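You operate a simulated robot arm through the tools that you are given. There is no shell and no other tool. Be economical: measure what you need, move in short steps, check, and stop when the job is done.

You run a simulated two-armed robot. Do the job below in one go: nothing can be reset, and whatever is moved stays where it is left.

## Task
Pack the case: vial back in its side well, cover down, lid shut, both catches on.
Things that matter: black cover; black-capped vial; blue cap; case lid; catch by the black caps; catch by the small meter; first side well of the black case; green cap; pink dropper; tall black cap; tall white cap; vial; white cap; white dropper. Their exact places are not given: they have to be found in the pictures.

Only the result counts: the job must be done as asked and must still hold three seconds after the hand-in. Knocking over, shifting, dropping, spilling or breaking anything else fails it. A push-on lid holds only when it is set on centred and level and pressed home; a screw cap is set on level and turned clockwise until tight.

## Robot
Two 7-joint arms with two-finger parallel grippers on one trunk, on a base that drives. Base frame: it is fixed to the floor where the robot stands at the start and does not move with it; the origin is under the middle of the robot, x ahead of it, y to its left, z up. Readings come in m, degrees, newtons and seconds.
The left shoulder is at the start at [0.07, 0.188, 1.357], the right one opposite. With the tool pointing down near the work surface each hand reaches from about 0.18 to 0.76 m from the robot's upright axis, wherever it stands, measured 20 degrees to its own side. Places, roughly: black cover [0.6, 0, 1]; blue cap (3x3x3 cm) [0.6, -0.2, 1]; case lid [0.8, -0.1, 1.1]; catch by the black caps [0.8, -0.3, 1.3]; catch by the small meter [0.8, 0, 1.3]; first side well of the black case [0.4, -0.3, 0.9]; green cap (3x3x3 cm) [0.6, 0, 1]; tall black cap (3x3x3 cm) [0.6, -0.3, 1]; tall white cap (3x3x3 cm) [0.6, -0.1, 1]; white cap (4x4x2 cm) [0.4, -0.4, 1]; yellow cap (3x3x3 cm) [0.6, -0.2, 1]. Payload 3.91 kg a hand.
The tool frame of a hand sits at the grasp point between the pads (the TCP): z along the fingers, y along the line on which they close. The tips reach 0.03 m beyond it. The gripper opens to 0.11 m. The fingers are 0.02 m wide and 0.01 m thick; the gripper's body (0.048 by 0.112 m) begins 0.055 m behind the TCP.
Orientation is told as [roll, pitch, yaw] about the base's x, y, z axes, in that order, counted from this pose: with the fingers straight down and closing along the base's y, the tool's x points along the base's -x, its y along +y and its z along -z.

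## Interface
- The arms move only by the tool step_arm. It takes "left_targets", "right_targets" or both (then of equal length, played together; a hand with none holds still); each is a list of rows, each a list of 7 numbers: the shift along the base's x, y, z in m, then the turn, a rotation vector about the base's x, y, z in degrees, then the finger opening in m, from 0 to 0.11. In form: [[tx, ty, tz, wx, wy, wz, hand], ...]. A call has 1 to 20 rows; each row is the pose to reach, as a shift and turn from the pose commanded when the call began. A row lasts 0.2 s, in which the tool goes at most 0.05 m and 8.6 degrees; a call with a longer step from one row to the next is refused whole, and so is a gripper value outside its range. A pose out of reach is approached as far as the arm can. The call stops where the force on the tool passes 90 N (or 10 N more than at its start, if that is more) or the arm is blocked; 0.2 s more then pass. The fingers move at their own pace (about 0.072 m/s each) and stop on an object; they squeeze with about 38 N. The grip force told is the motor's: it shows also when the fingers shut on nothing. Time passes only in rows, and 0.2 s behind the last, so rows that repeat a pose let the fingers close. It gives the time, the measured TCP pose, the force on the tool (base axes), the opening and the grip force at its end, in the units of the frame above (readings bear some noise), with the torque about the TCP (base axes, N m) and any sound that the robot's microphone picked up, and new pictures: "pictures" is both (left out), scene, wrist or none (wrist: the cameras of the hands that moved).
- Cameras (640 x 400 px; columns grow to the right, rows downward): "scene" is now at [0.1479, -0.0023, 1.5917]; the picture's right is [-0.03, -1.00, 0.00], its down [-0.57, 0.02, -0.82] and it looks along [0.82, -0.02, -0.57] (base axes); focal length 214 px, centre (320, 200). "left" rides on the left gripper at [0.072, -0.017, -0.103] in its tool frame; the picture's right is [0.23, 0.97, 0.00], its down [-0.76, 0.18, -0.62] and it looks along [-0.61, 0.14, 0.78] (tool axes); focal length 222 px, centre (320, 200). "right" rides on the right gripper at [0.072, 0.017, -0.103] in its tool frame; the picture's right is [-0.23, 0.97, 0.00], its down [-0.76, -0.18, -0.62] and it looks along [-0.61, -0.14, 0.78] (tool axes); focal length 222 px, centre (320, 200).
- slide_trunk(by): slides the trunk up (or, below 0, down) by that many m; the arms and the scene camera ride with it, the base frame stays. It gives what a move gives, with no picture.
- roll_base(legs): drives the robot by 1 to 6 legs, each [ahead, turn to the left] in m and degrees, along the robot's own axes; the way and the turn of a leg run together, so that a leg with both is an arc; at most 1.5 m and 180 degrees a leg. The arms and the cameras ride along, it lands a little off, and it stops where it bumps. It gives what a move gives, and a new picture of the scene camera.
- head_to(pan, tilt): turns the head with the scene camera to pan (to the left, within 86 degrees either way) and tilt (down, from -29 to 69), counted from straight ahead of the robot. It gives what a move gives, and a new picture of the scene camera.
- point_at(camera, pixels): for up to 12 pixels [column, row] of the newest picture of that camera ("zoom" is the newest enlarged one), the place [x, y, z] in the base frame of the surface seen there, good to about 0.003 m, but the place of the scene camera against the robot may be out by one fixed shift of up to 0.018 m in any direction. The clock stands still meanwhile.
- inspect(camera, box): a new picture of the part [left, top, right, bottom] of that camera's present view, enlarged. The clock stands still meanwhile.
- hand_in(): hands the job in; it is judged then, once.

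Work in short steps. Measure before you move; look again where a grasp or a placing could have gone wrong, and mend it. You have 80 turns and 260 pictures in all, those below and enlarged ones among them. Open the grippers and draw the arms clear of the work before you hand the job in, unless the task says otherwise; then end with one line.

The tools are called after "Request:" by a JSON object that holds its "op" and its "data". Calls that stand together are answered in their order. step_arm: Moves the arms, as the interface text tells. Its arguments: {"type":"object","properties":{"left_targets":{"type":"array","items":{"type":"array","items":{"type":"number"}}},"right_targets":{"type":"array","items":{"type":"array","items":{"type":"number"}}},"pictures":{"type":"string","enum":["both","scene","wrist","none"]}},"required":[]} The other tools are called the same way: slide_trunk (by) slides the trunk up or down; roll_base (legs) drives the base; head_to (pan, tilt) turns the head that bears the scene camera; point_at (camera, pixels) gives the place of the surface under pixels of a picture; inspect (camera, box) takes an enlarged picture of a part of a camera's view; hand_in () hands the job in.

At the start:

```text
clock: 0.0
left_tool_pos: [0.3, 0.0995, 1.5037]
left_tcp_rot: [0.2, 0.0, -0.1]
left_ft_force: [0.5, 0.1, 0.1]
left_wrist_torque: [-0.06, -0.01, 0.02]
left_opening: 0.11
left_finger_force: 0.1
right_tool_pos: [0.4877, -0.2788, 1.4827]
right_tcp_rot: [0.1, 0.0, 0.0]
right_ft_force: [-0.5, -0.5, -0.6]
right_wrist_torque: [0.0, -0.03, 0.03]
right_opening: 0.1099
right_finger_force: 0.0
trunk travel left (down, up): [-0.867, 0.073]
robot x, y, heading: [-0.0033, 0.0003, 0.1]
head pan, tilt: [-1.6, 35.0]
```

scene: 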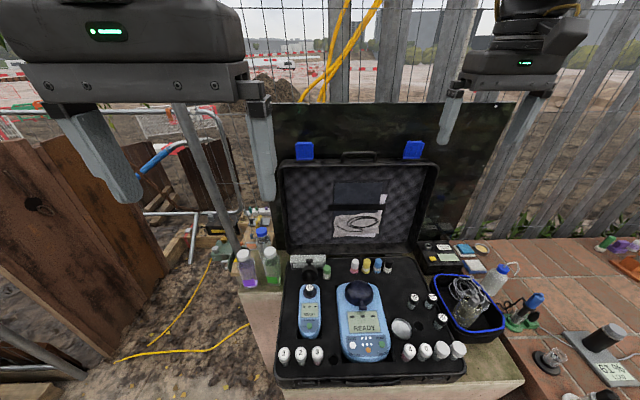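
right: 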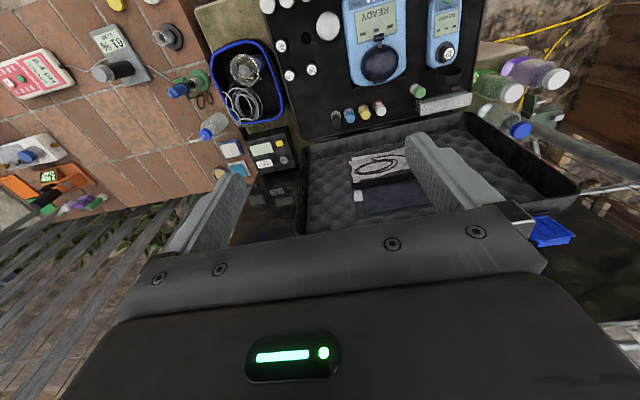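
left: 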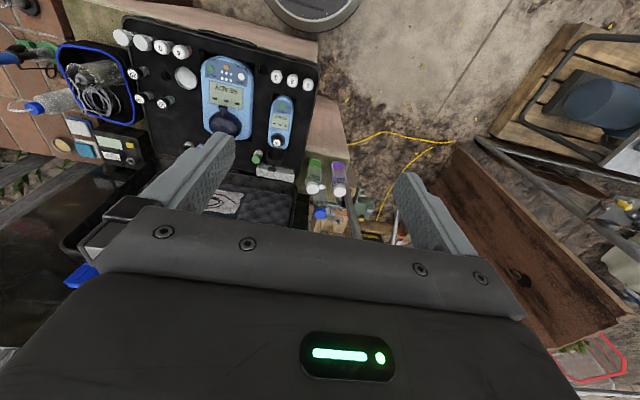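

The case sits around columns 275-465, rows 160-385. I enlarge it to find the vial, the cover and the empty well.

Request:
{"op": "inspect", "data": {"camera": "scene", "box": [260, 240, 480, 390]}}

Request:
{"op": "inspect", "data": {"camera": "scene", "box": [260, 130, 460, 260]}}

Request:
{"op": "inspect", "data": {"camera": "scene", "box": [410, 230, 640, 400]}}

```text
2.67 times, centred on (370, 315) of scene
```

zoom: 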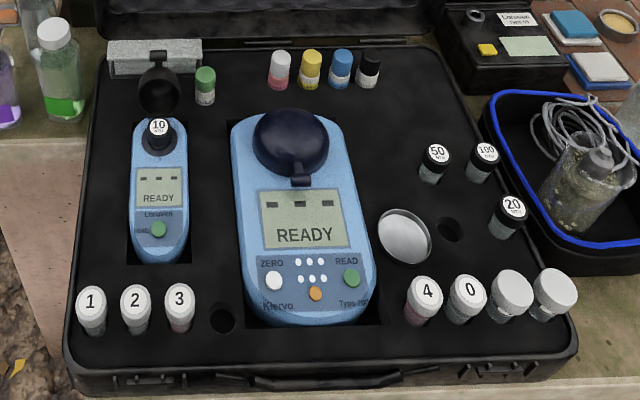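

```text
3.08 times, centred on (360, 195) of scene
```

zoom: 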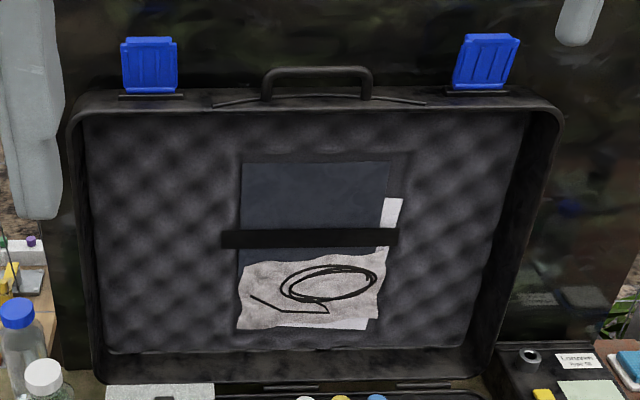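

```text
2.35 times, centred on (525, 315) of scene
```

zoom: 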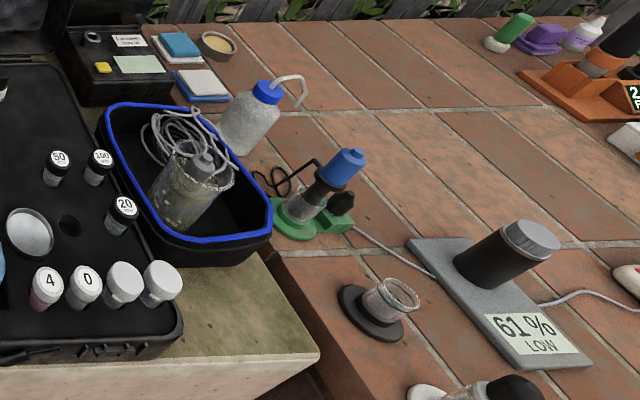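

I see vial "10" standing in the small meter with its flip cover open, an empty well by the 20/50/100 vials (zoom 450,230) and another by vial 3. I measure these places.

Request:
{"op": "inspect", "data": {"camera": "scene", "box": [260, 240, 480, 390]}}

Request:
{"op": "point_at", "data": {"camera": "zoom", "pixels": [[158, 126], [158, 95], [450, 231], [450, 215], [222, 320], [437, 150], [487, 150], [512, 205], [300, 135], [205, 75], [160, 300], [405, 230]]}}

Request:
{"op": "inspect", "data": {"camera": "scene", "box": [285, 255, 345, 345]}}

```text
2.67 times, centred on (370, 315) of scene
```

zoom: 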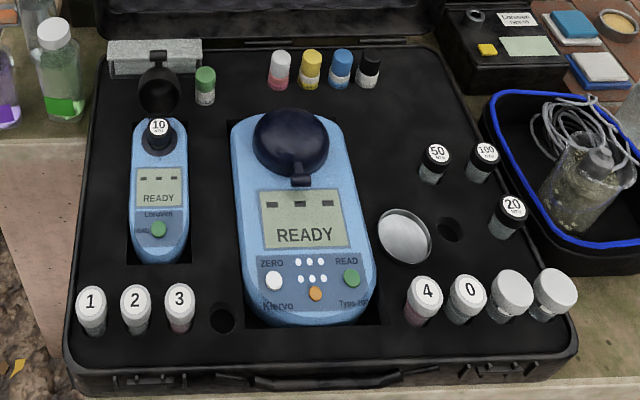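

```text
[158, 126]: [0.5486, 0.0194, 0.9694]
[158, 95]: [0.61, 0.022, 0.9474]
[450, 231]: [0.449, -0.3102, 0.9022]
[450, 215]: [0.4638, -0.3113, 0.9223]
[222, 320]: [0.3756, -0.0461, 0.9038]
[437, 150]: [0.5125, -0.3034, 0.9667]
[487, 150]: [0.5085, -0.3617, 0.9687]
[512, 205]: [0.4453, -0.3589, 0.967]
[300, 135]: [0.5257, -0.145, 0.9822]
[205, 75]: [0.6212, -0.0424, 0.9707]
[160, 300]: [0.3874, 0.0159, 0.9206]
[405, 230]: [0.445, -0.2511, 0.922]
```

```text
4.44 times, centred on (315, 300) of scene
```

zoom: 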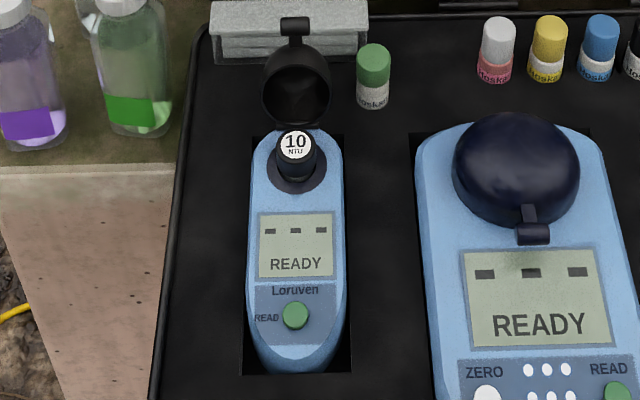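

Deck z≈0.922, vial top z≈0.969, empty well near (0.449,-0.302). I bring the right hand lower over the right wells for an accurate wrist-camera measurement, and move the left hand outward to keep it clear.

Request:
{"op": "step_arm", "data": {"right_targets": [[-0.01, 0, -0.04, 0, 0, 0, 0.11], [-0.02, 0, -0.08, 0, 0, 0, 0.11], [-0.03, 0, -0.12, 0, 0, 0, 0.11], [-0.04, 0, -0.16, 0, 0, 0, 0.11], [-0.05, 0, -0.2, 0, 0, 0, 0.11], [-0.06, 0, -0.24, 0, 0, 0, 0.11], [-0.07, 0, -0.28, 0, 0, 0, 0.11], [-0.08, 0, -0.32, 0, 0, 0, 0.11], [-0.09, 0, -0.35, 0, 0, 0, 0.11], [-0.09, 0, -0.37, 0, 0, 0, 0.11]], "left_targets": [[0, 0.03, 0, 0, 0, 0, 0.11], [0, 0.06, 0, 0, 0, 0, 0.11], [0, 0.09, 0, 0, 0, 0, 0.11], [0, 0.12, 0, 0, 0, 0, 0.11], [0, 0.15, 0, 0, 0, 0, 0.11], [0, 0.18, 0, 0, 0, 0, 0.11], [0, 0.18, 0, 0, 0, 0, 0.11], [0, 0.18, 0, 0, 0, 0, 0.11], [0, 0.18, 0, 0, 0, 0, 0.11], [0, 0.18, 0, 0, 0, 0, 0.11]]}}

```text
clock: 2.2
left_tool_pos: [0.2635, 0.2303, 1.4517]
left_tcp_rot: [0.1, 0.0, -0.1]
left_ft_force: [0.2, -0.7, 0.0]
left_wrist_torque: [0.06, 0.02, 0.02]
left_opening: 0.11
left_finger_force: 0.0
left hand out of reach, approached as far as the arm can: row 1, 2, 3, 4, 5, 6, 7, 8, 9, 10
right_tool_pos: [0.4111, -0.294, 1.1094]
right_tcp_rot: [0.2, 0.1, 0.2]
right_ft_force: [0.5, -0.9, 0.3]
right_wrist_torque: [0.04, 0.0, 0.01]
right_opening: 0.11
right_finger_force: 0.0
right hand out of reach, approached as far as the arm can: row 7, 8, 9, 10
trunk travel left (down, up): [-0.867, 0.073]
robot x, y, heading: [-0.0046, 0.0024, -0.1]
head pan, tilt: [-1.6, 35.0]
```

scene: 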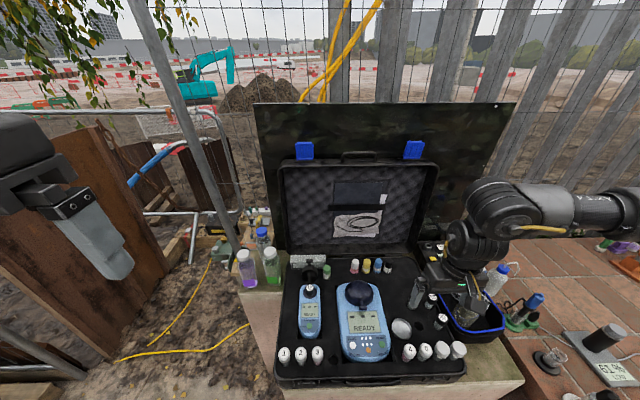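
right: 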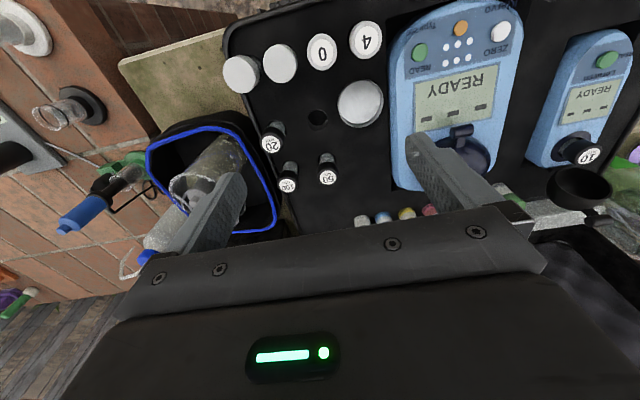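
left: 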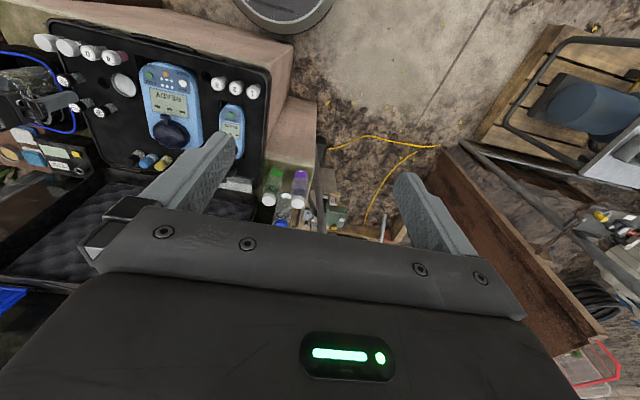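

The right wrist picture shows the empty well at (318,118) and vial tops 20 at (271,143), 50 at (327,177), 100 at (288,184), and vial 10 at (586,154). I measure them with the wrist camera.

Request:
{"op": "inspect", "data": {"camera": "right", "box": [240, 80, 400, 200]}}

Request:
{"op": "point_at", "data": {"camera": "right", "pixels": [[271, 144], [327, 178], [288, 184], [318, 119], [318, 108], [318, 128], [307, 118], [329, 118], [587, 154], [580, 185], [488, 95]]}}

```text
3.33 times, centred on (320, 140) of right
```

zoom: 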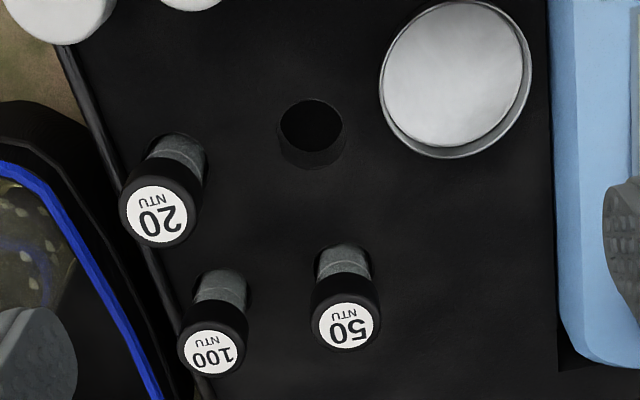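

```text
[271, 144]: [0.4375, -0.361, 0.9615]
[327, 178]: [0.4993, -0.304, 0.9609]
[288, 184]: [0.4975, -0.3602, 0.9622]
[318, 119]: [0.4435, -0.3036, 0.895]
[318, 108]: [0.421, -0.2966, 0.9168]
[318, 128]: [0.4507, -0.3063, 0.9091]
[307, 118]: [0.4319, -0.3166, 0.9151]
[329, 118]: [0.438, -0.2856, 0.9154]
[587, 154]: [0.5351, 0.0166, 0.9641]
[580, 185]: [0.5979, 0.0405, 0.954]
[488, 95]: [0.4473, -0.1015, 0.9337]
```

Wrist measurement: well centre ≈(0.438,-0.303), deck z 0.916, vial tops z 0.962; vial 10 top ≈(0.535,0.017,0.964). Next I move the right hand to the left above the small meter for a closer look.

Request:
{"op": "step_arm", "data": {"right_targets": [[0.01, 0.04, 0, 0, 0, 0, 0.11], [0.02, 0.08, 0, 0, 0, 0, 0.11], [0.03, 0.12, 0, 0, 0, 0, 0.11], [0.04, 0.16, 0, 0, 0, 0, 0.11], [0.05, 0.2, 0, 0, 0, 0, 0.11], [0.06, 0.24, 0, 0, 0, 0, 0.11], [0.07, 0.27, 0, 0, 0, 0, 0.11], [0.08, 0.29, 0, 0, 0, 0, 0.08], [0.08, 0.29, 0, 0, 0, 0, 0.06]]}}

```text
clock: 4.2
left_tool_pos: [0.2633, 0.229, 1.4508]
left_tcp_rot: [0.1, 0.0, -0.1]
left_ft_force: [0.2, 0.4, 0.7]
left_wrist_torque: [0.0, 0.01, -0.03]
left_opening: 0.11
left_finger_force: 0.0
right_tool_pos: [0.5191, -0.0014, 1.1057]
right_tcp_rot: [0.1, 0.1, 0.1]
right_ft_force: [-0.2, -1.0, -0.1]
right_wrist_torque: [0.01, -0.01, 0.01]
right_opening: 0.0604
right_finger_force: 0.1
right hand out of reach, approached as far as the arm can: row 1, 2, 3, 4, 5, 6, 7, 8, 9
trunk travel left (down, up): [-0.867, 0.073]
robot x, y, heading: [-0.0008, -0.0012, -0.0]
head pan, tilt: [-1.6, 35.0]
```

scene: 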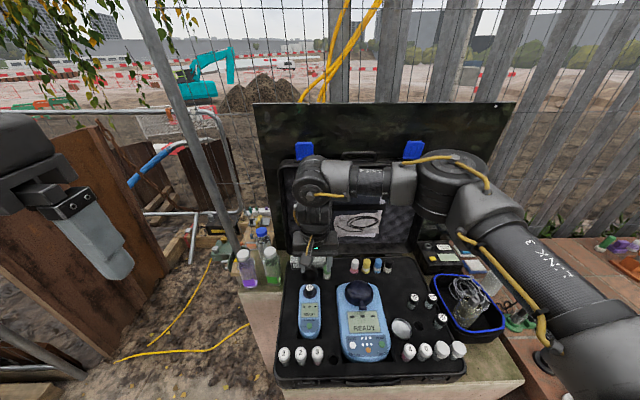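
right: 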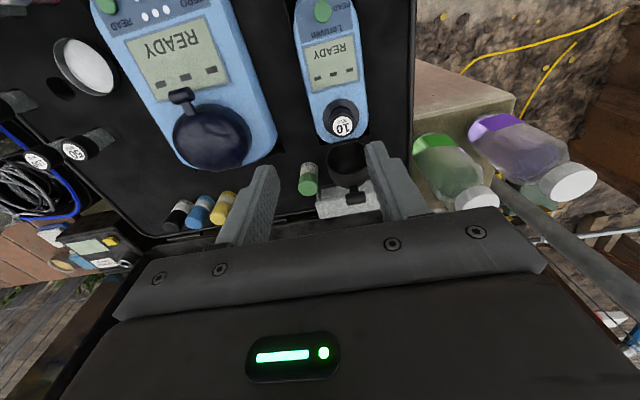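

The vial 10 cap is at (342,118) in the wrist picture, cover at (348,165), green dropper at (308,180). I measure these before descending.

Request:
{"op": "inspect", "data": {"camera": "right", "box": [280, 60, 440, 220]}}

Request:
{"op": "point_at", "data": {"camera": "right", "pixels": [[343, 127], [334, 127], [352, 127], [343, 133], [342, 108], [326, 120], [350, 155], [358, 200], [335, 170], [308, 187], [368, 150], [361, 180]]}}

```text
2.50 times, centred on (360, 140) of right
```

zoom: 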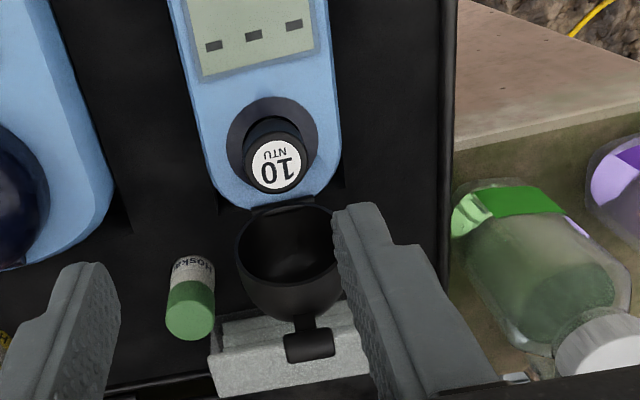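

```text
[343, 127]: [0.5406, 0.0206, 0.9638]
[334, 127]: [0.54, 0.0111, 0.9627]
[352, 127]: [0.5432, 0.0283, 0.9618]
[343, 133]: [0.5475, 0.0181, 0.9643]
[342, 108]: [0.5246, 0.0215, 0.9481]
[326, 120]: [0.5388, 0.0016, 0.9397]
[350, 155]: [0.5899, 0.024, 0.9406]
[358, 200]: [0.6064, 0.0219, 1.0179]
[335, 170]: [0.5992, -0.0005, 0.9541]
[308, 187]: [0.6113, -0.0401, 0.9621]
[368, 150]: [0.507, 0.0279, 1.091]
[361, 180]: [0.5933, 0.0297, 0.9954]
```

Cap centre ≈(0.541,0.020), top z 0.964, meter top ≈0.94; the open cover stands at x≈0.58-0.61 up to z≈1.02. I make a small approach to learn how commands map near this limit.

Request:
{"op": "step_arm", "data": {"right_targets": [[0.02, 0.01, -0.02, 0, 0, 0, 0.06], [0.03, 0.015, -0.04, 0, 0, 0, 0.06], [0.03, 0.015, -0.04, 0, 0, 0, 0.06]], "pictures": "wrist"}}

```text
clock: 5.0
left_tool_pos: [0.2619, 0.2288, 1.4512]
left_tcp_rot: [0.0, -0.1, 0.0]
left_ft_force: [-0.4, 0.2, 0.7]
left_wrist_torque: [-0.03, -0.02, -0.01]
left_opening: 0.11
left_finger_force: 0.1
right_tool_pos: [0.5486, 0.0121, 1.0668]
right_tcp_rot: [0.1, 0.0, 0.0]
right_ft_force: [-0.5, 0.0, -0.6]
right_wrist_torque: [0.01, -0.03, -0.03]
right_opening: 0.06
right_finger_force: 0.0
trunk travel left (down, up): [-0.867, 0.073]
robot x, y, heading: [0.001, -0.0014, -0.1]
head pan, tilt: [-1.6, 35.0]
```

right: 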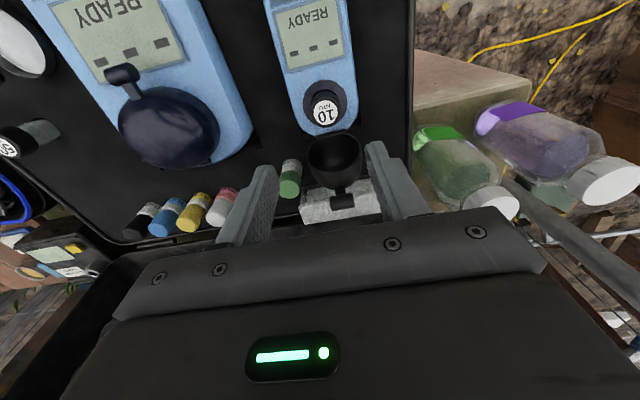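

Now the motion follows commands exactly (TCP 0.5486,0.0121,1.0668). I re-measure the cap from here, its top centre about (325,112).

Request:
{"op": "inspect", "data": {"camera": "right", "box": [285, 70, 385, 170]}}

Request:
{"op": "point_at", "data": {"camera": "zoom", "pixels": [[317, 160], [317, 185], [290, 170], [345, 170], [370, 130], [330, 270], [360, 330]]}}

```text
4.00 times, centred on (335, 120) of right
```

zoom: 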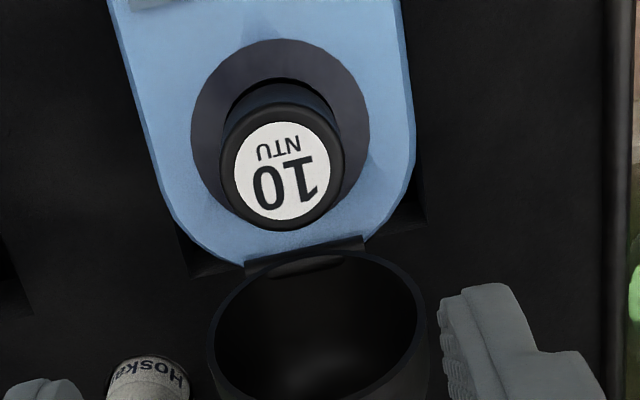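

```text
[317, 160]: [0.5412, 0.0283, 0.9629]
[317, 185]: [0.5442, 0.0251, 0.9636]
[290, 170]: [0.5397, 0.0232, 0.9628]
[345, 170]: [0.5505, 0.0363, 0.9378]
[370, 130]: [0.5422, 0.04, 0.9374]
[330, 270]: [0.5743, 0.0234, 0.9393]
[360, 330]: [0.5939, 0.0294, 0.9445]
```

Cap centre ≈(0.5405,0.021), ring around it at z 0.9375. I centre above it and descend to TCP z 0.972 with the fingers at 0.06.

Request:
{"op": "step_arm", "data": {"right_targets": [[-0.008, 0.0085, -0.01, 0, 0, 0, 0.06], [-0.008, 0.0085, -0.03, 0, 0, 0, 0.06], [-0.008, 0.0085, -0.05, 0, 0, 0, 0.06], [-0.008, 0.0085, -0.07, 0, 0, 0, 0.06], [-0.008, 0.0085, -0.085, 0, 0, 0, 0.06], [-0.008, 0.0085, -0.095, 0, 0, 0, 0.06]]}}

```text
clock: 6.4
left_tool_pos: [0.2629, 0.2308, 1.4505]
left_tcp_rot: [-0.1, 0.0, 0.0]
left_ft_force: [0.0, 0.5, 1.1]
left_wrist_torque: [0.0, -0.02, 0.01]
left_opening: 0.1098
left_finger_force: 0.0
right_tool_pos: [0.5428, 0.0205, 0.9706]
right_tcp_rot: [0.0, 0.0, 0.0]
right_ft_force: [-0.2, -1.0, -0.6]
right_wrist_torque: [-0.02, 0.05, -0.03]
right_opening: 0.0598
right_finger_force: 0.0
trunk travel left (down, up): [-0.867, 0.073]
robot x, y, heading: [0.0016, 0.003, 0.5]
head pan, tilt: [-1.6, 35.0]
```

scene: 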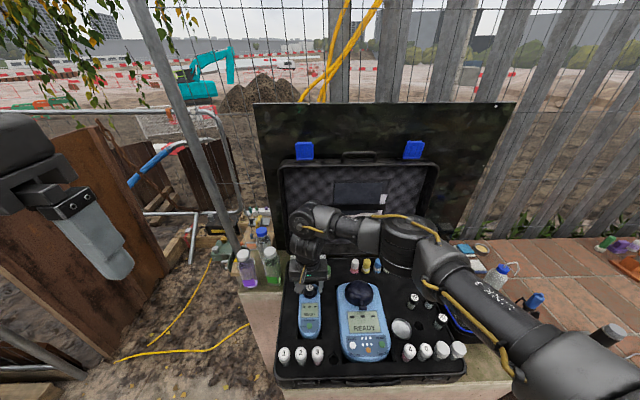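
right: 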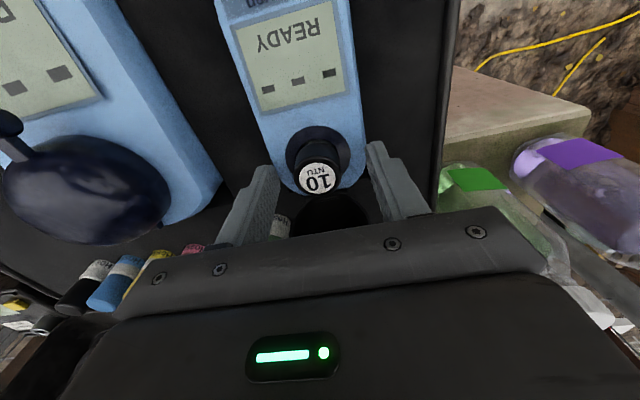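

The cap top at (317,180) matches the expected projection of the grasp axis (320,182). I close on it.

Request:
{"op": "step_arm", "data": {"right_targets": [[0, 0, 0, 0, 0, 0, 0.03], [0, 0, 0, 0, 0, 0, 0.01], [0, 0, 0, 0, 0, 0, 0.01], [0, 0, 0, 0, 0, 0, 0.01]], "pictures": "wrist"}}

```text
clock: 7.4
left_tool_pos: [0.2622, 0.2297, 1.4511]
left_tcp_rot: [0.0, -0.1, -0.1]
left_ft_force: [-0.2, 0.2, -0.9]
left_wrist_torque: [0.0, -0.01, 0.02]
left_opening: 0.1104
left_finger_force: 0.0
right_tool_pos: [0.5422, 0.02, 0.9703]
right_tcp_rot: [0.0, 0.0, 0.0]
right_ft_force: [0.7, 0.5, 0.8]
right_wrist_torque: [-0.02, 0.02, 0.01]
right_opening: 0.0272
right_finger_force: 37.7
trunk travel left (down, up): [-0.867, 0.073]
robot x, y, heading: [-0.0033, -0.0047, 0.1]
head pan, tilt: [-1.6, 35.0]
```

right: 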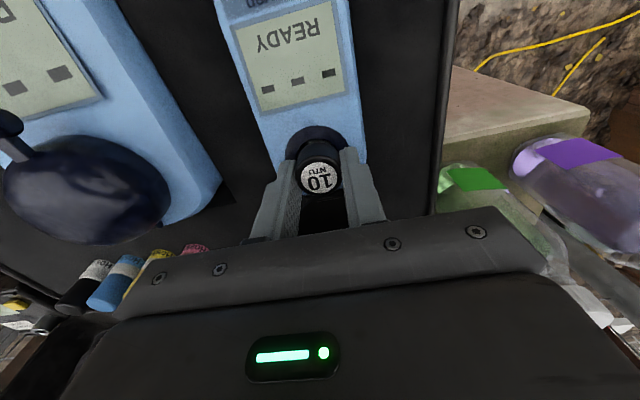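

Grip firm at 0.027. I lift straight up 0.11 m.

Request:
{"op": "step_arm", "data": {"right_targets": [[0, 0, 0.005, 0, 0, 0, 0.01], [0, 0, 0.02, 0, 0, 0, 0.01], [0, 0, 0.035, 0, 0, 0, 0.01], [0, 0, 0.05, 0, 0, 0, 0.01], [0, 0, 0.065, 0, 0, 0, 0.01], [0, 0, 0.08, 0, 0, 0, 0.01], [0, 0, 0.095, 0, 0, 0, 0.01], [0, 0, 0.11, 0, 0, 0, 0.01]]}}

```text
clock: 9.2
left_tool_pos: [0.2625, 0.2309, 1.4514]
left_tcp_rot: [0.0, 0.1, 0.1]
left_ft_force: [-0.5, 0.0, 0.3]
left_wrist_torque: [0.0, -0.03, 0.0]
left_opening: 0.1098
left_finger_force: 0.0
right_tool_pos: [0.5431, 0.0223, 1.0806]
right_tcp_rot: [0.0, 0.0, 0.0]
right_ft_force: [0.4, 0.0, 0.1]
right_wrist_torque: [0.04, 0.03, 0.0]
right_opening: 0.0272
right_finger_force: 37.9
trunk travel left (down, up): [-0.867, 0.073]
robot x, y, heading: [0.001, 0.0001, -0.0]
head pan, tilt: [-1.6, 35.0]
```

scene: 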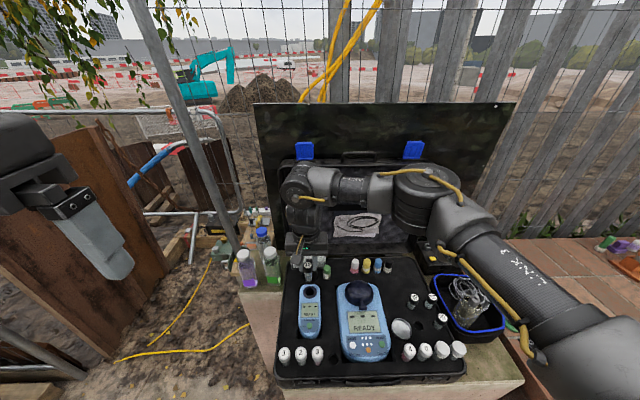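
right: 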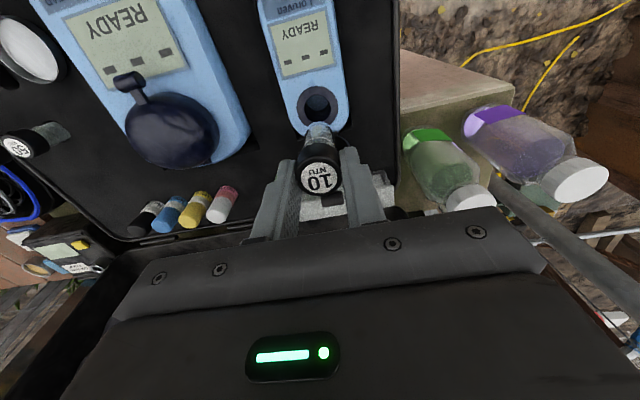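

Vial is out cleanly. I carry it toward the well, stopping short at y≈-0.24 to re-measure the well.

Request:
{"op": "step_arm", "data": {"right_targets": [[-0.01, -0.035, 0, 0, 0, 0, 0.01], [-0.02, -0.07, 0, 0, 0, 0, 0.01], [-0.03, -0.105, 0, 0, 0, 0, 0.01], [-0.04, -0.14, 0, 0, 0, 0, 0.01], [-0.05, -0.175, 0, 0, 0, 0, 0.01], [-0.065, -0.21, 0, 0, 0, 0, 0.01], [-0.08, -0.24, 0, 0, 0, 0, 0.01], [-0.09, -0.26, 0, 0, 0, 0, 0.01]]}}

Request:
{"op": "inspect", "data": {"camera": "right", "box": [180, 50, 400, 220]}}

```text
clock: 11.0
left_tool_pos: [0.2632, 0.2284, 1.4507]
left_tcp_rot: [0.0, -0.1, 0.0]
left_ft_force: [-0.1, 0.2, 0.6]
left_wrist_torque: [0.01, -0.01, -0.06]
left_opening: 0.1098
left_finger_force: 0.0
right_tool_pos: [0.4528, -0.2408, 1.0811]
right_tcp_rot: [0.1, -0.1, 0.0]
right_ft_force: [0.0, 0.6, -0.7]
right_wrist_torque: [-0.03, 0.0, 0.0]
right_opening: 0.0272
right_finger_force: 37.9
trunk travel left (down, up): [-0.867, 0.073]
robot x, y, heading: [-0.0033, -0.001, -0.0]
head pan, tilt: [-1.6, 35.0]
```

scene: 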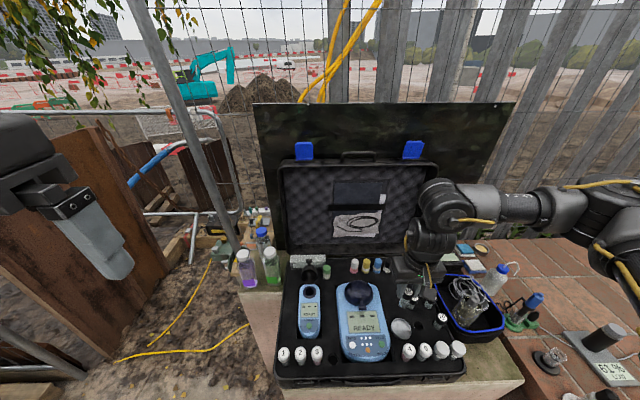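
right: 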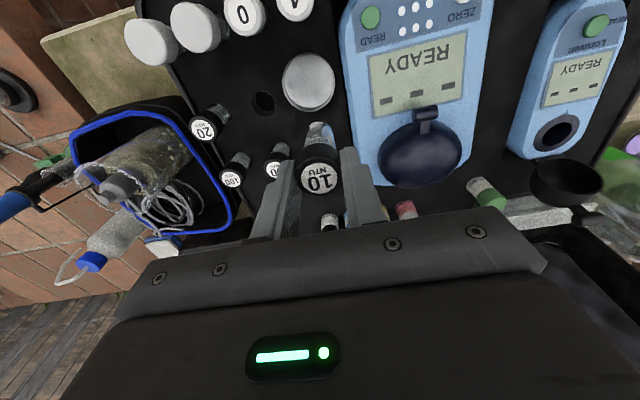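

```text
2.35 times, centred on (290, 135) of right
```

zoom: 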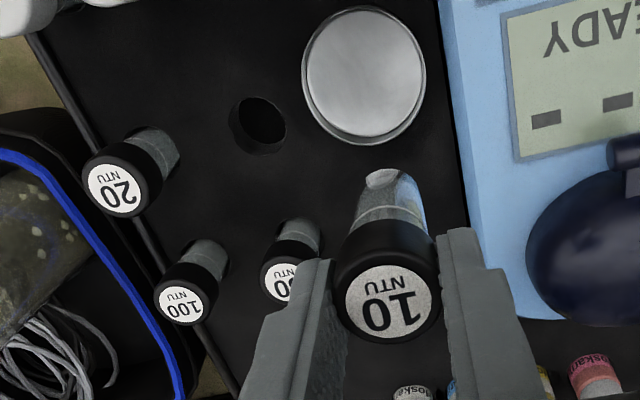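

The well shows at zoom (258,126). I measure its rim, the near cap tops and the vial's lower end.

Request:
{"op": "point_at", "data": {"camera": "zoom", "pixels": [[226, 118], [290, 132], [252, 93], [264, 158], [258, 126], [222, 105], [293, 150], [115, 188], [182, 304], [382, 180], [390, 298]]}}

```text
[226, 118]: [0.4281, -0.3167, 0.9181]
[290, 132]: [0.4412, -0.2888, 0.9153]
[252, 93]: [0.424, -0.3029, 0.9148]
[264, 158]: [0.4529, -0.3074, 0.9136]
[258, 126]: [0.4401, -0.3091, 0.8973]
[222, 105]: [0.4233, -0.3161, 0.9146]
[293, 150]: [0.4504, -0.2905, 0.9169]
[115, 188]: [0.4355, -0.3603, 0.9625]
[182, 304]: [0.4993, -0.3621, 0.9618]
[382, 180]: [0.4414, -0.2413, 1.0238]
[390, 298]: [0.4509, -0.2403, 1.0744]
```

Well centre ≈(0.4375,-0.3035), Ø≈0.029; cap sits ~1.8 mm behind TCP in x. I move over the well, then descend to just above the deck.

Request:
{"op": "step_arm", "data": {"right_targets": [[-0.005, -0.03, 0, 0, 0, 0, 0.01], [-0.014, -0.063, 0, 0, 0, 0, 0.01], [-0.014, -0.063, -0.02, 0, 0, 0, 0.01], [-0.014, -0.063, -0.04, 0, 0, 0, 0.01], [-0.014, -0.063, -0.06, 0, 0, 0, 0.01], [-0.014, -0.063, -0.08, 0, 0, 0, 0.01], [-0.014, -0.063, -0.09, 0, 0, 0, 0.01]]}}

Request:
{"op": "inspect", "data": {"camera": "right", "box": [230, 80, 410, 220]}}

Request:
{"op": "inspect", "data": {"camera": "scene", "box": [380, 260, 480, 340]}}

```text
clock: 12.6
left_tool_pos: [0.2631, 0.2306, 1.4508]
left_tcp_rot: [0.1, 0.0, 0.0]
left_ft_force: [-0.7, 1.3, -0.1]
left_wrist_torque: [-0.02, 0.0, -0.02]
left_opening: 0.11
left_finger_force: 0.1
right_tool_pos: [0.4373, -0.3013, 0.9906]
right_tcp_rot: [-0.1, -0.1, 0.0]
right_ft_force: [0.9, -0.1, -0.2]
right_wrist_torque: [-0.01, -0.01, 0.0]
right_opening: 0.0274
right_finger_force: 38.3
trunk travel left (down, up): [-0.867, 0.073]
robot x, y, heading: [0.0009, 0.0023, 0.0]
head pan, tilt: [-1.6, 35.0]
```

scene: 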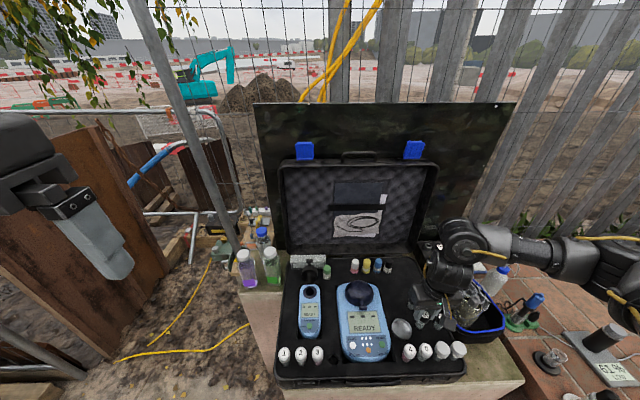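
right: 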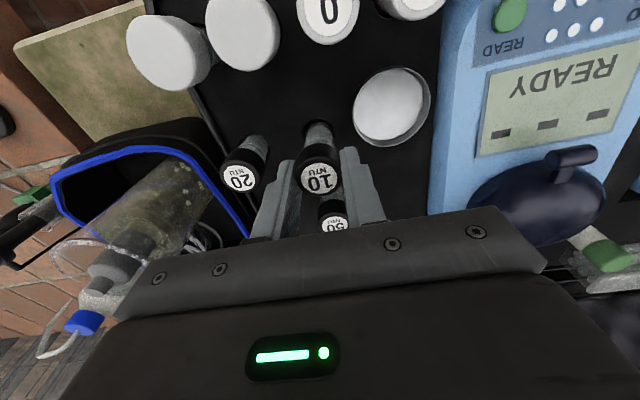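

```text
2.86 times, centred on (320, 150) of right
```

zoom: 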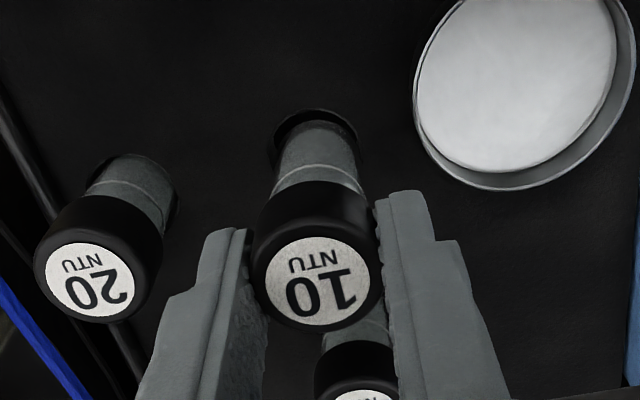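

```text
5.00 times, centred on (430, 300) of scene
```

zoom: 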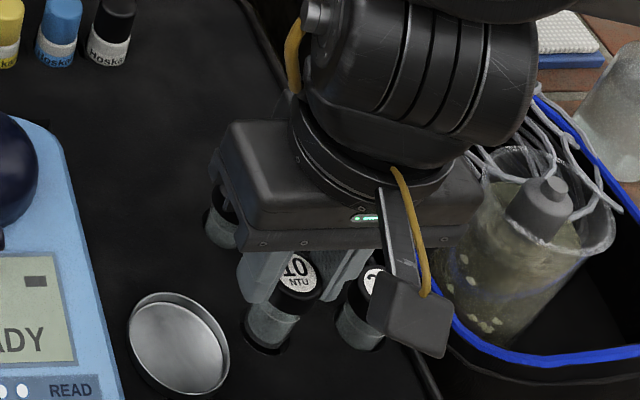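

The vial's foot is just at the rim with slightly more gap on the -y side, so I shift 2 mm to -y and descend the rest slowly.

Request:
{"op": "step_arm", "data": {"right_targets": [[0.0, -0.002, 0, 0, 0, 0, 0.01], [0.0, -0.002, -0.006, 0, 0, 0, 0.01], [0.0, -0.002, -0.012, 0, 0, 0, 0.01], [0.0, -0.002, -0.017, 0, 0, 0, 0.01], [0.0, -0.002, -0.021, 0, 0, 0, 0.01]], "pictures": "none"}}

Request:
{"op": "inspect", "data": {"camera": "right", "box": [230, 80, 410, 220]}}

```text
clock: 13.8
left_tool_pos: [0.2639, 0.2304, 1.4501]
left_tcp_rot: [0.0, 0.0, 0.0]
left_ft_force: [0.3, 0.1, 0.7]
left_wrist_torque: [0.0, -0.02, -0.02]
left_opening: 0.1099
left_finger_force: 0.0
right_tool_pos: [0.439, -0.3047, 0.9707]
right_tcp_rot: [0.0, -0.1, 0.0]
right_ft_force: [0.6, 0.3, -0.7]
right_wrist_torque: [0.03, 0.0, 0.0]
right_opening: 0.0272
right_finger_force: 38.0
trunk travel left (down, up): [-0.867, 0.073]
robot x, y, heading: [-0.0006, 0.0005, 0.1]
head pan, tilt: [-1.6, 35.0]
```

```text
2.86 times, centred on (320, 150) of right
```

zoom: 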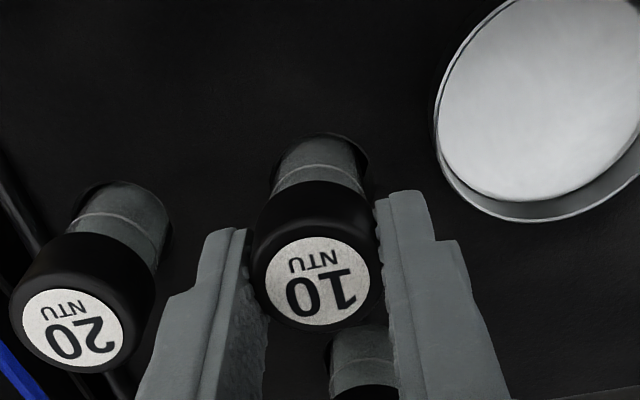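

It's in the well without contact force. I lower a few millimetres more until it touches bottom.

Request:
{"op": "step_arm", "data": {"right_targets": [[0.0, 0, -0.0015, 0, 0, 0, 0.01], [0.0, 0, -0.003, 0, 0, 0, 0.01], [0, 0, -0.003, 0, 0, 0, 0.01]], "pictures": "none"}}

Request:
{"op": "inspect", "data": {"camera": "right", "box": [230, 80, 410, 220]}}

```text
clock: 14.6
left_tool_pos: [0.2627, 0.23, 1.4515]
left_tcp_rot: [0.0, -0.1, 0.0]
left_ft_force: [-0.6, -0.1, 0.9]
left_wrist_torque: [0.0, 0.02, 0.0]
left_opening: 0.11
left_finger_force: 0.0
right_tool_pos: [0.438, -0.3041, 0.9684]
right_tcp_rot: [0.0, -0.2, 0.0]
right_ft_force: [0.6, -3.0, 11.9]
right_wrist_torque: [-0.19, 0.05, 0.02]
right_opening: 0.0271
right_finger_force: 37.8
trunk travel left (down, up): [-0.867, 0.073]
robot x, y, heading: [0.0009, 0.0037, 0.1]
head pan, tilt: [-1.6, 35.0]
```

```text
2.86 times, centred on (320, 150) of right
```

zoom: 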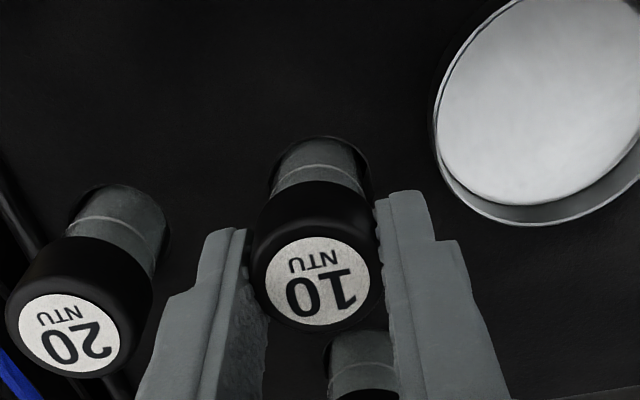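

Bottom reached (12 N, TCP z 0.968 as expected). I open gently to 0.042 and rise straight up.

Request:
{"op": "step_arm", "data": {"right_targets": [[0, 0, 0.001, 0, 0, 0, 0.034], [0, 0, 0.001, 0, 0, 0, 0.042], [0, 0, 0.001, 0, 0, 0, 0.042], [0, 0, 0.02, 0, 0, 0, 0.042], [0, 0, 0.045, 0, 0, 0, 0.042], [0, 0, 0.075, 0, 0, 0, 0.042], [0, 0, 0.11, 0, 0, 0, 0.042]]}}

Request:
{"op": "inspect", "data": {"camera": "scene", "box": [380, 260, 480, 340]}}

```text
clock: 16.2
left_tool_pos: [0.2616, 0.2305, 1.4523]
left_tcp_rot: [0.0, -0.1, 0.0]
left_ft_force: [-0.6, 0.7, -0.2]
left_wrist_torque: [0.01, 0.0, 0.01]
left_opening: 0.1098
left_finger_force: 0.0
right_tool_pos: [0.4382, -0.3031, 1.0786]
right_tcp_rot: [0.0, 0.0, 0.0]
right_ft_force: [-0.6, 0.0, -0.7]
right_wrist_torque: [-0.01, -0.02, 0.0]
right_opening: 0.0421
right_finger_force: 0.1
trunk travel left (down, up): [-0.867, 0.073]
robot x, y, heading: [-0.0011, 0.0019, -0.1]
head pan, tilt: [-1.6, 35.0]
```

scene: 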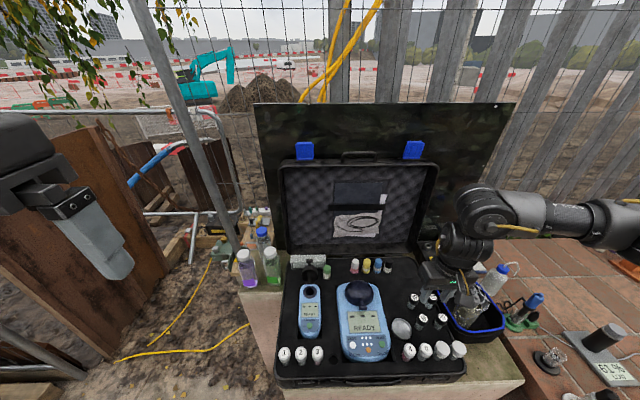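
right: 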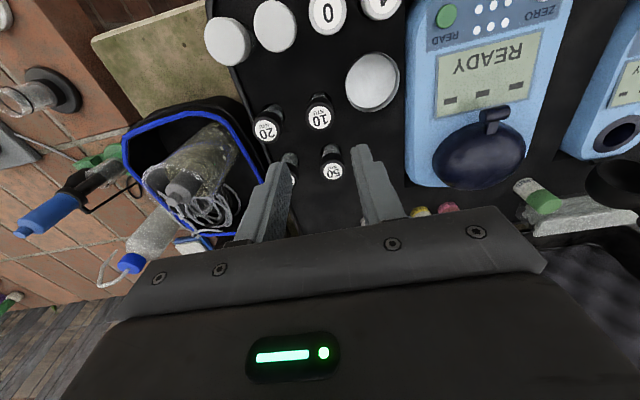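

```text
5.00 times, centred on (430, 300) of scene
```

zoom: 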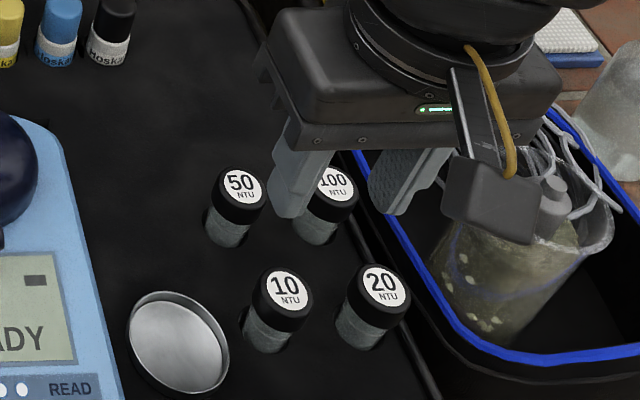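

Vial 10 sits level with its neighbours. Now I raise the right arm out of the way and bring the left hand over the small meter to inspect the open cover.

Request:
{"op": "step_arm", "data": {"right_targets": [[0.0, -0.01, 0.03, 0, 0, 0, 0.042], [0.0, -0.02, 0.06, 0, 0, 0, 0.042], [0.0, -0.03, 0.09, 0, 0, 0, 0.042], [0.005, -0.04, 0.12, 0, 0, 0, 0.042], [0.01, -0.05, 0.15, 0, 0, 0, 0.042], [0.015, -0.06, 0.18, 0, 0, 0, 0.042], [0.02, -0.07, 0.21, 0, 0, 0, 0.042], [0.025, -0.08, 0.24, 0, 0, 0, 0.042], [0.03, -0.09, 0.27, 0, 0, 0, 0.042], [0.03, -0.1, 0.3, 0, 0, 0, 0.042], [0.03, -0.1, 0.32, 0, 0, 0, 0.042], [0.03, -0.1, 0.34, 0, 0, 0, 0.042]], "left_targets": [[0.024, -0.0167, -0.018, 0, 0, 0, 0.08], [0.048, -0.033, -0.036, 0, 0, 0, 0.06], [0.072, -0.05, -0.054, 0, 0, 0, 0.04], [0.096, -0.067, -0.072, 0, 0, 0, 0.0], [0.12, -0.083, -0.09, 0, 0, 0, 0.0], [0.144, -0.1, -0.108, 0, 0, 0, 0.0], [0.168, -0.117, -0.126, 0, 0, 0, 0.0], [0.192, -0.133, -0.144, 0, 0, 0, 0.0], [0.216, -0.15, -0.162, 0, 0, 0, 0.0], [0.24, -0.167, -0.18, 0, 0, 0, 0.0], [0.26, -0.18, -0.2, 0, 0, 0, 0.0], [0.28, -0.19, -0.22, 0, 0, 0, 0.0]]}}

```text
clock: 18.8
left_tool_pos: [0.5443, 0.0397, 1.2298]
left_tcp_rot: [0.0, 0.1, -0.1]
left_ft_force: [-0.1, 0.5, 0.1]
left_wrist_torque: [0.0, 0.04, -0.02]
left_opening: 0.0002
left_finger_force: 38.1
right_tool_pos: [0.4704, -0.4042, 1.4173]
right_tcp_rot: [-0.2, 0.1, -0.1]
right_ft_force: [-1.3, 0.8, -0.8]
right_wrist_torque: [-0.02, 0.07, -0.02]
right_opening: 0.0419
right_finger_force: 0.2
trunk travel left (down, up): [-0.867, 0.073]
robot x, y, heading: [0.0016, 0.0043, 0.1]
head pan, tilt: [-1.6, 35.0]
```

scene: 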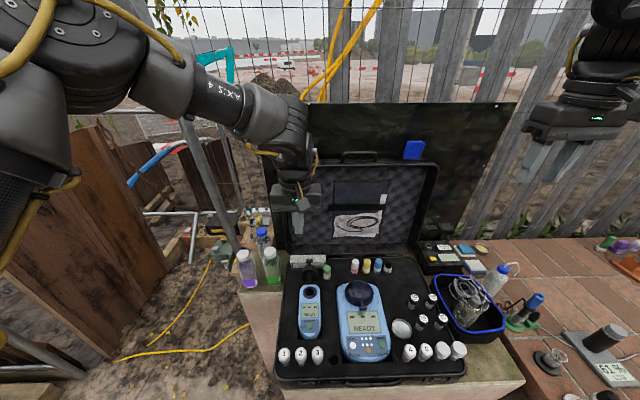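
right: 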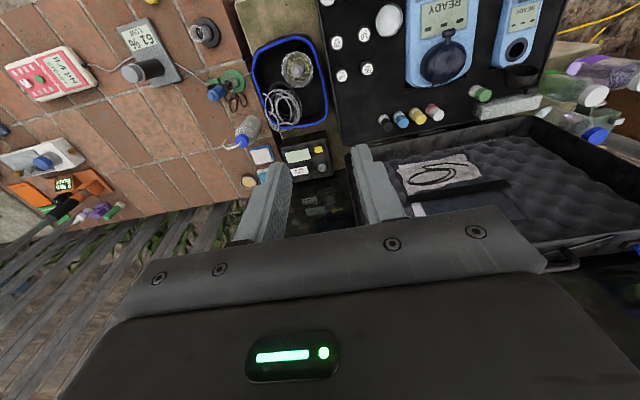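
left: 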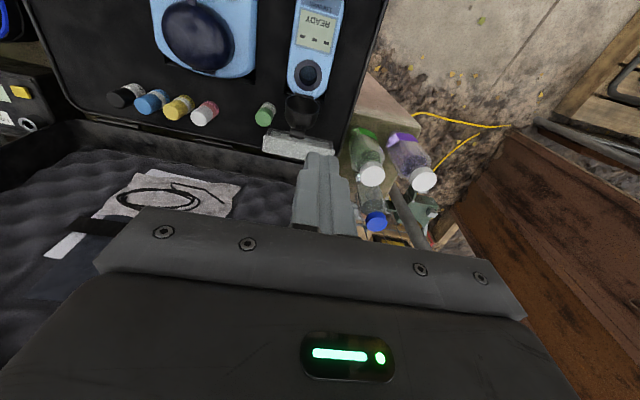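

The left wrist sees the cover at (300,108) with the white block behind at (298,145). I enlarge and measure cover, block, dropper and lid.

Request:
{"op": "inspect", "data": {"camera": "left", "box": [240, 50, 360, 170]}}

Request:
{"op": "point_at", "data": {"camera": "zoom", "pixels": [[315, 155], [320, 190], [320, 215], [318, 232], [360, 200], [315, 250], [180, 240], [400, 250], [165, 190], [310, 280], [215, 160], [300, 85]]}}

Request:
{"op": "inspect", "data": {"camera": "scene", "box": [280, 240, 350, 310]}}

Request:
{"op": "point_at", "data": {"camera": "scene", "pixels": [[350, 250], [350, 215], [355, 160], [280, 200], [432, 200], [350, 245], [413, 150], [304, 150], [413, 160], [360, 155]]}}

```text
3.33 times, centred on (300, 110) of left
```

zoom: 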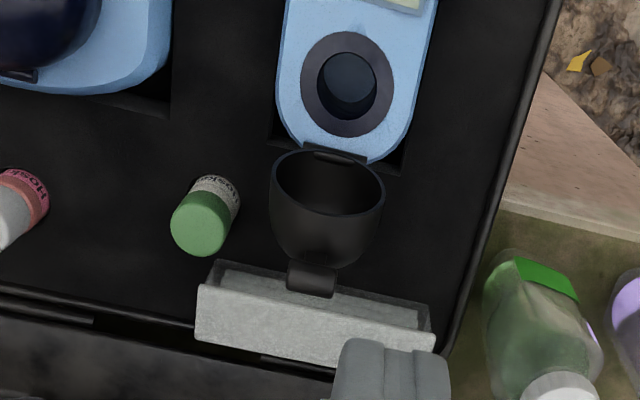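

```text
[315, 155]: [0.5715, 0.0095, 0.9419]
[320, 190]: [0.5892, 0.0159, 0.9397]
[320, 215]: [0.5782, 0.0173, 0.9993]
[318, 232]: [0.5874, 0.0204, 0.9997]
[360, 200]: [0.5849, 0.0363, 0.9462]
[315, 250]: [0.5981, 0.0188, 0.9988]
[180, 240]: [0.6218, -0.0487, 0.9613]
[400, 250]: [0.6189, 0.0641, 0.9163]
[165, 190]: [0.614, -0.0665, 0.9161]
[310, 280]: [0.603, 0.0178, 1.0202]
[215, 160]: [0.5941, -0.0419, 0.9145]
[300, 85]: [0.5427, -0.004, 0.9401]
```

```text
5.71 times, centred on (315, 275) of scene
```

zoom: 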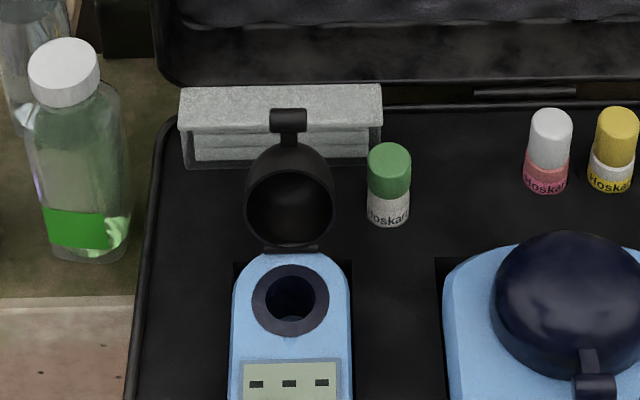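

```text
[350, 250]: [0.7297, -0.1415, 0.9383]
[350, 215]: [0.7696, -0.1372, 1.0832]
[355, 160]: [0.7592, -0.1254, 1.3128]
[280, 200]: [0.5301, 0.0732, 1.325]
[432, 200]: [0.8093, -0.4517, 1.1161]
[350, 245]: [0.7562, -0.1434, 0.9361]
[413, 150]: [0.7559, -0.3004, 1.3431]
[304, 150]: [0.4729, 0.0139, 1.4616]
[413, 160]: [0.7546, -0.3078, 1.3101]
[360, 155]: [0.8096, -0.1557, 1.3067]
```

Tab top ≈(0.603,0.018,1.02), hinge ≈(0.572,0.94). Before going behind the cover I check the lid rim's nearness and the block's height.

Request:
{"op": "point_at", "data": {"camera": "scene", "pixels": [[436, 165], [430, 200], [422, 240], [418, 253], [290, 252], [284, 240], [282, 170], [405, 162], [380, 252], [300, 258], [320, 258]]}}

Request:
{"op": "inspect", "data": {"camera": "scene", "box": [380, 130, 460, 270]}}

```text
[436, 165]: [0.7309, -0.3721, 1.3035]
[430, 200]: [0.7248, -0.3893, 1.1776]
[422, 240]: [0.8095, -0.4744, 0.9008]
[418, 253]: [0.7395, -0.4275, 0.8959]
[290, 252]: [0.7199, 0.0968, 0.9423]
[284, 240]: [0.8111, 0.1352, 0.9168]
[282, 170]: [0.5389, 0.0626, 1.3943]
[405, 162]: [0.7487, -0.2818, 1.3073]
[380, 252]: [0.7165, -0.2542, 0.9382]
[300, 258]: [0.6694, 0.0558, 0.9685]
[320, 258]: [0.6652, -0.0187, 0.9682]
```

```text
2.86 times, centred on (420, 200) of scene
```

zoom: 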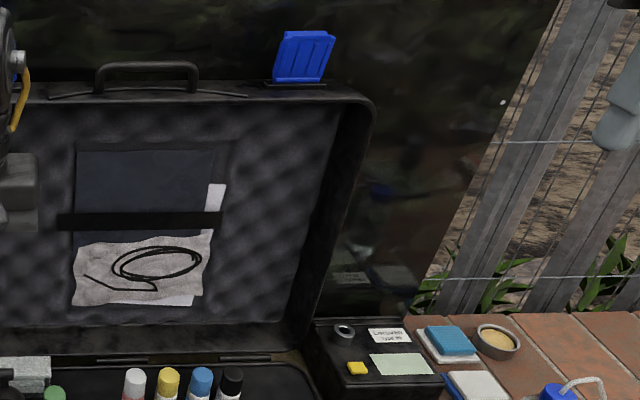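

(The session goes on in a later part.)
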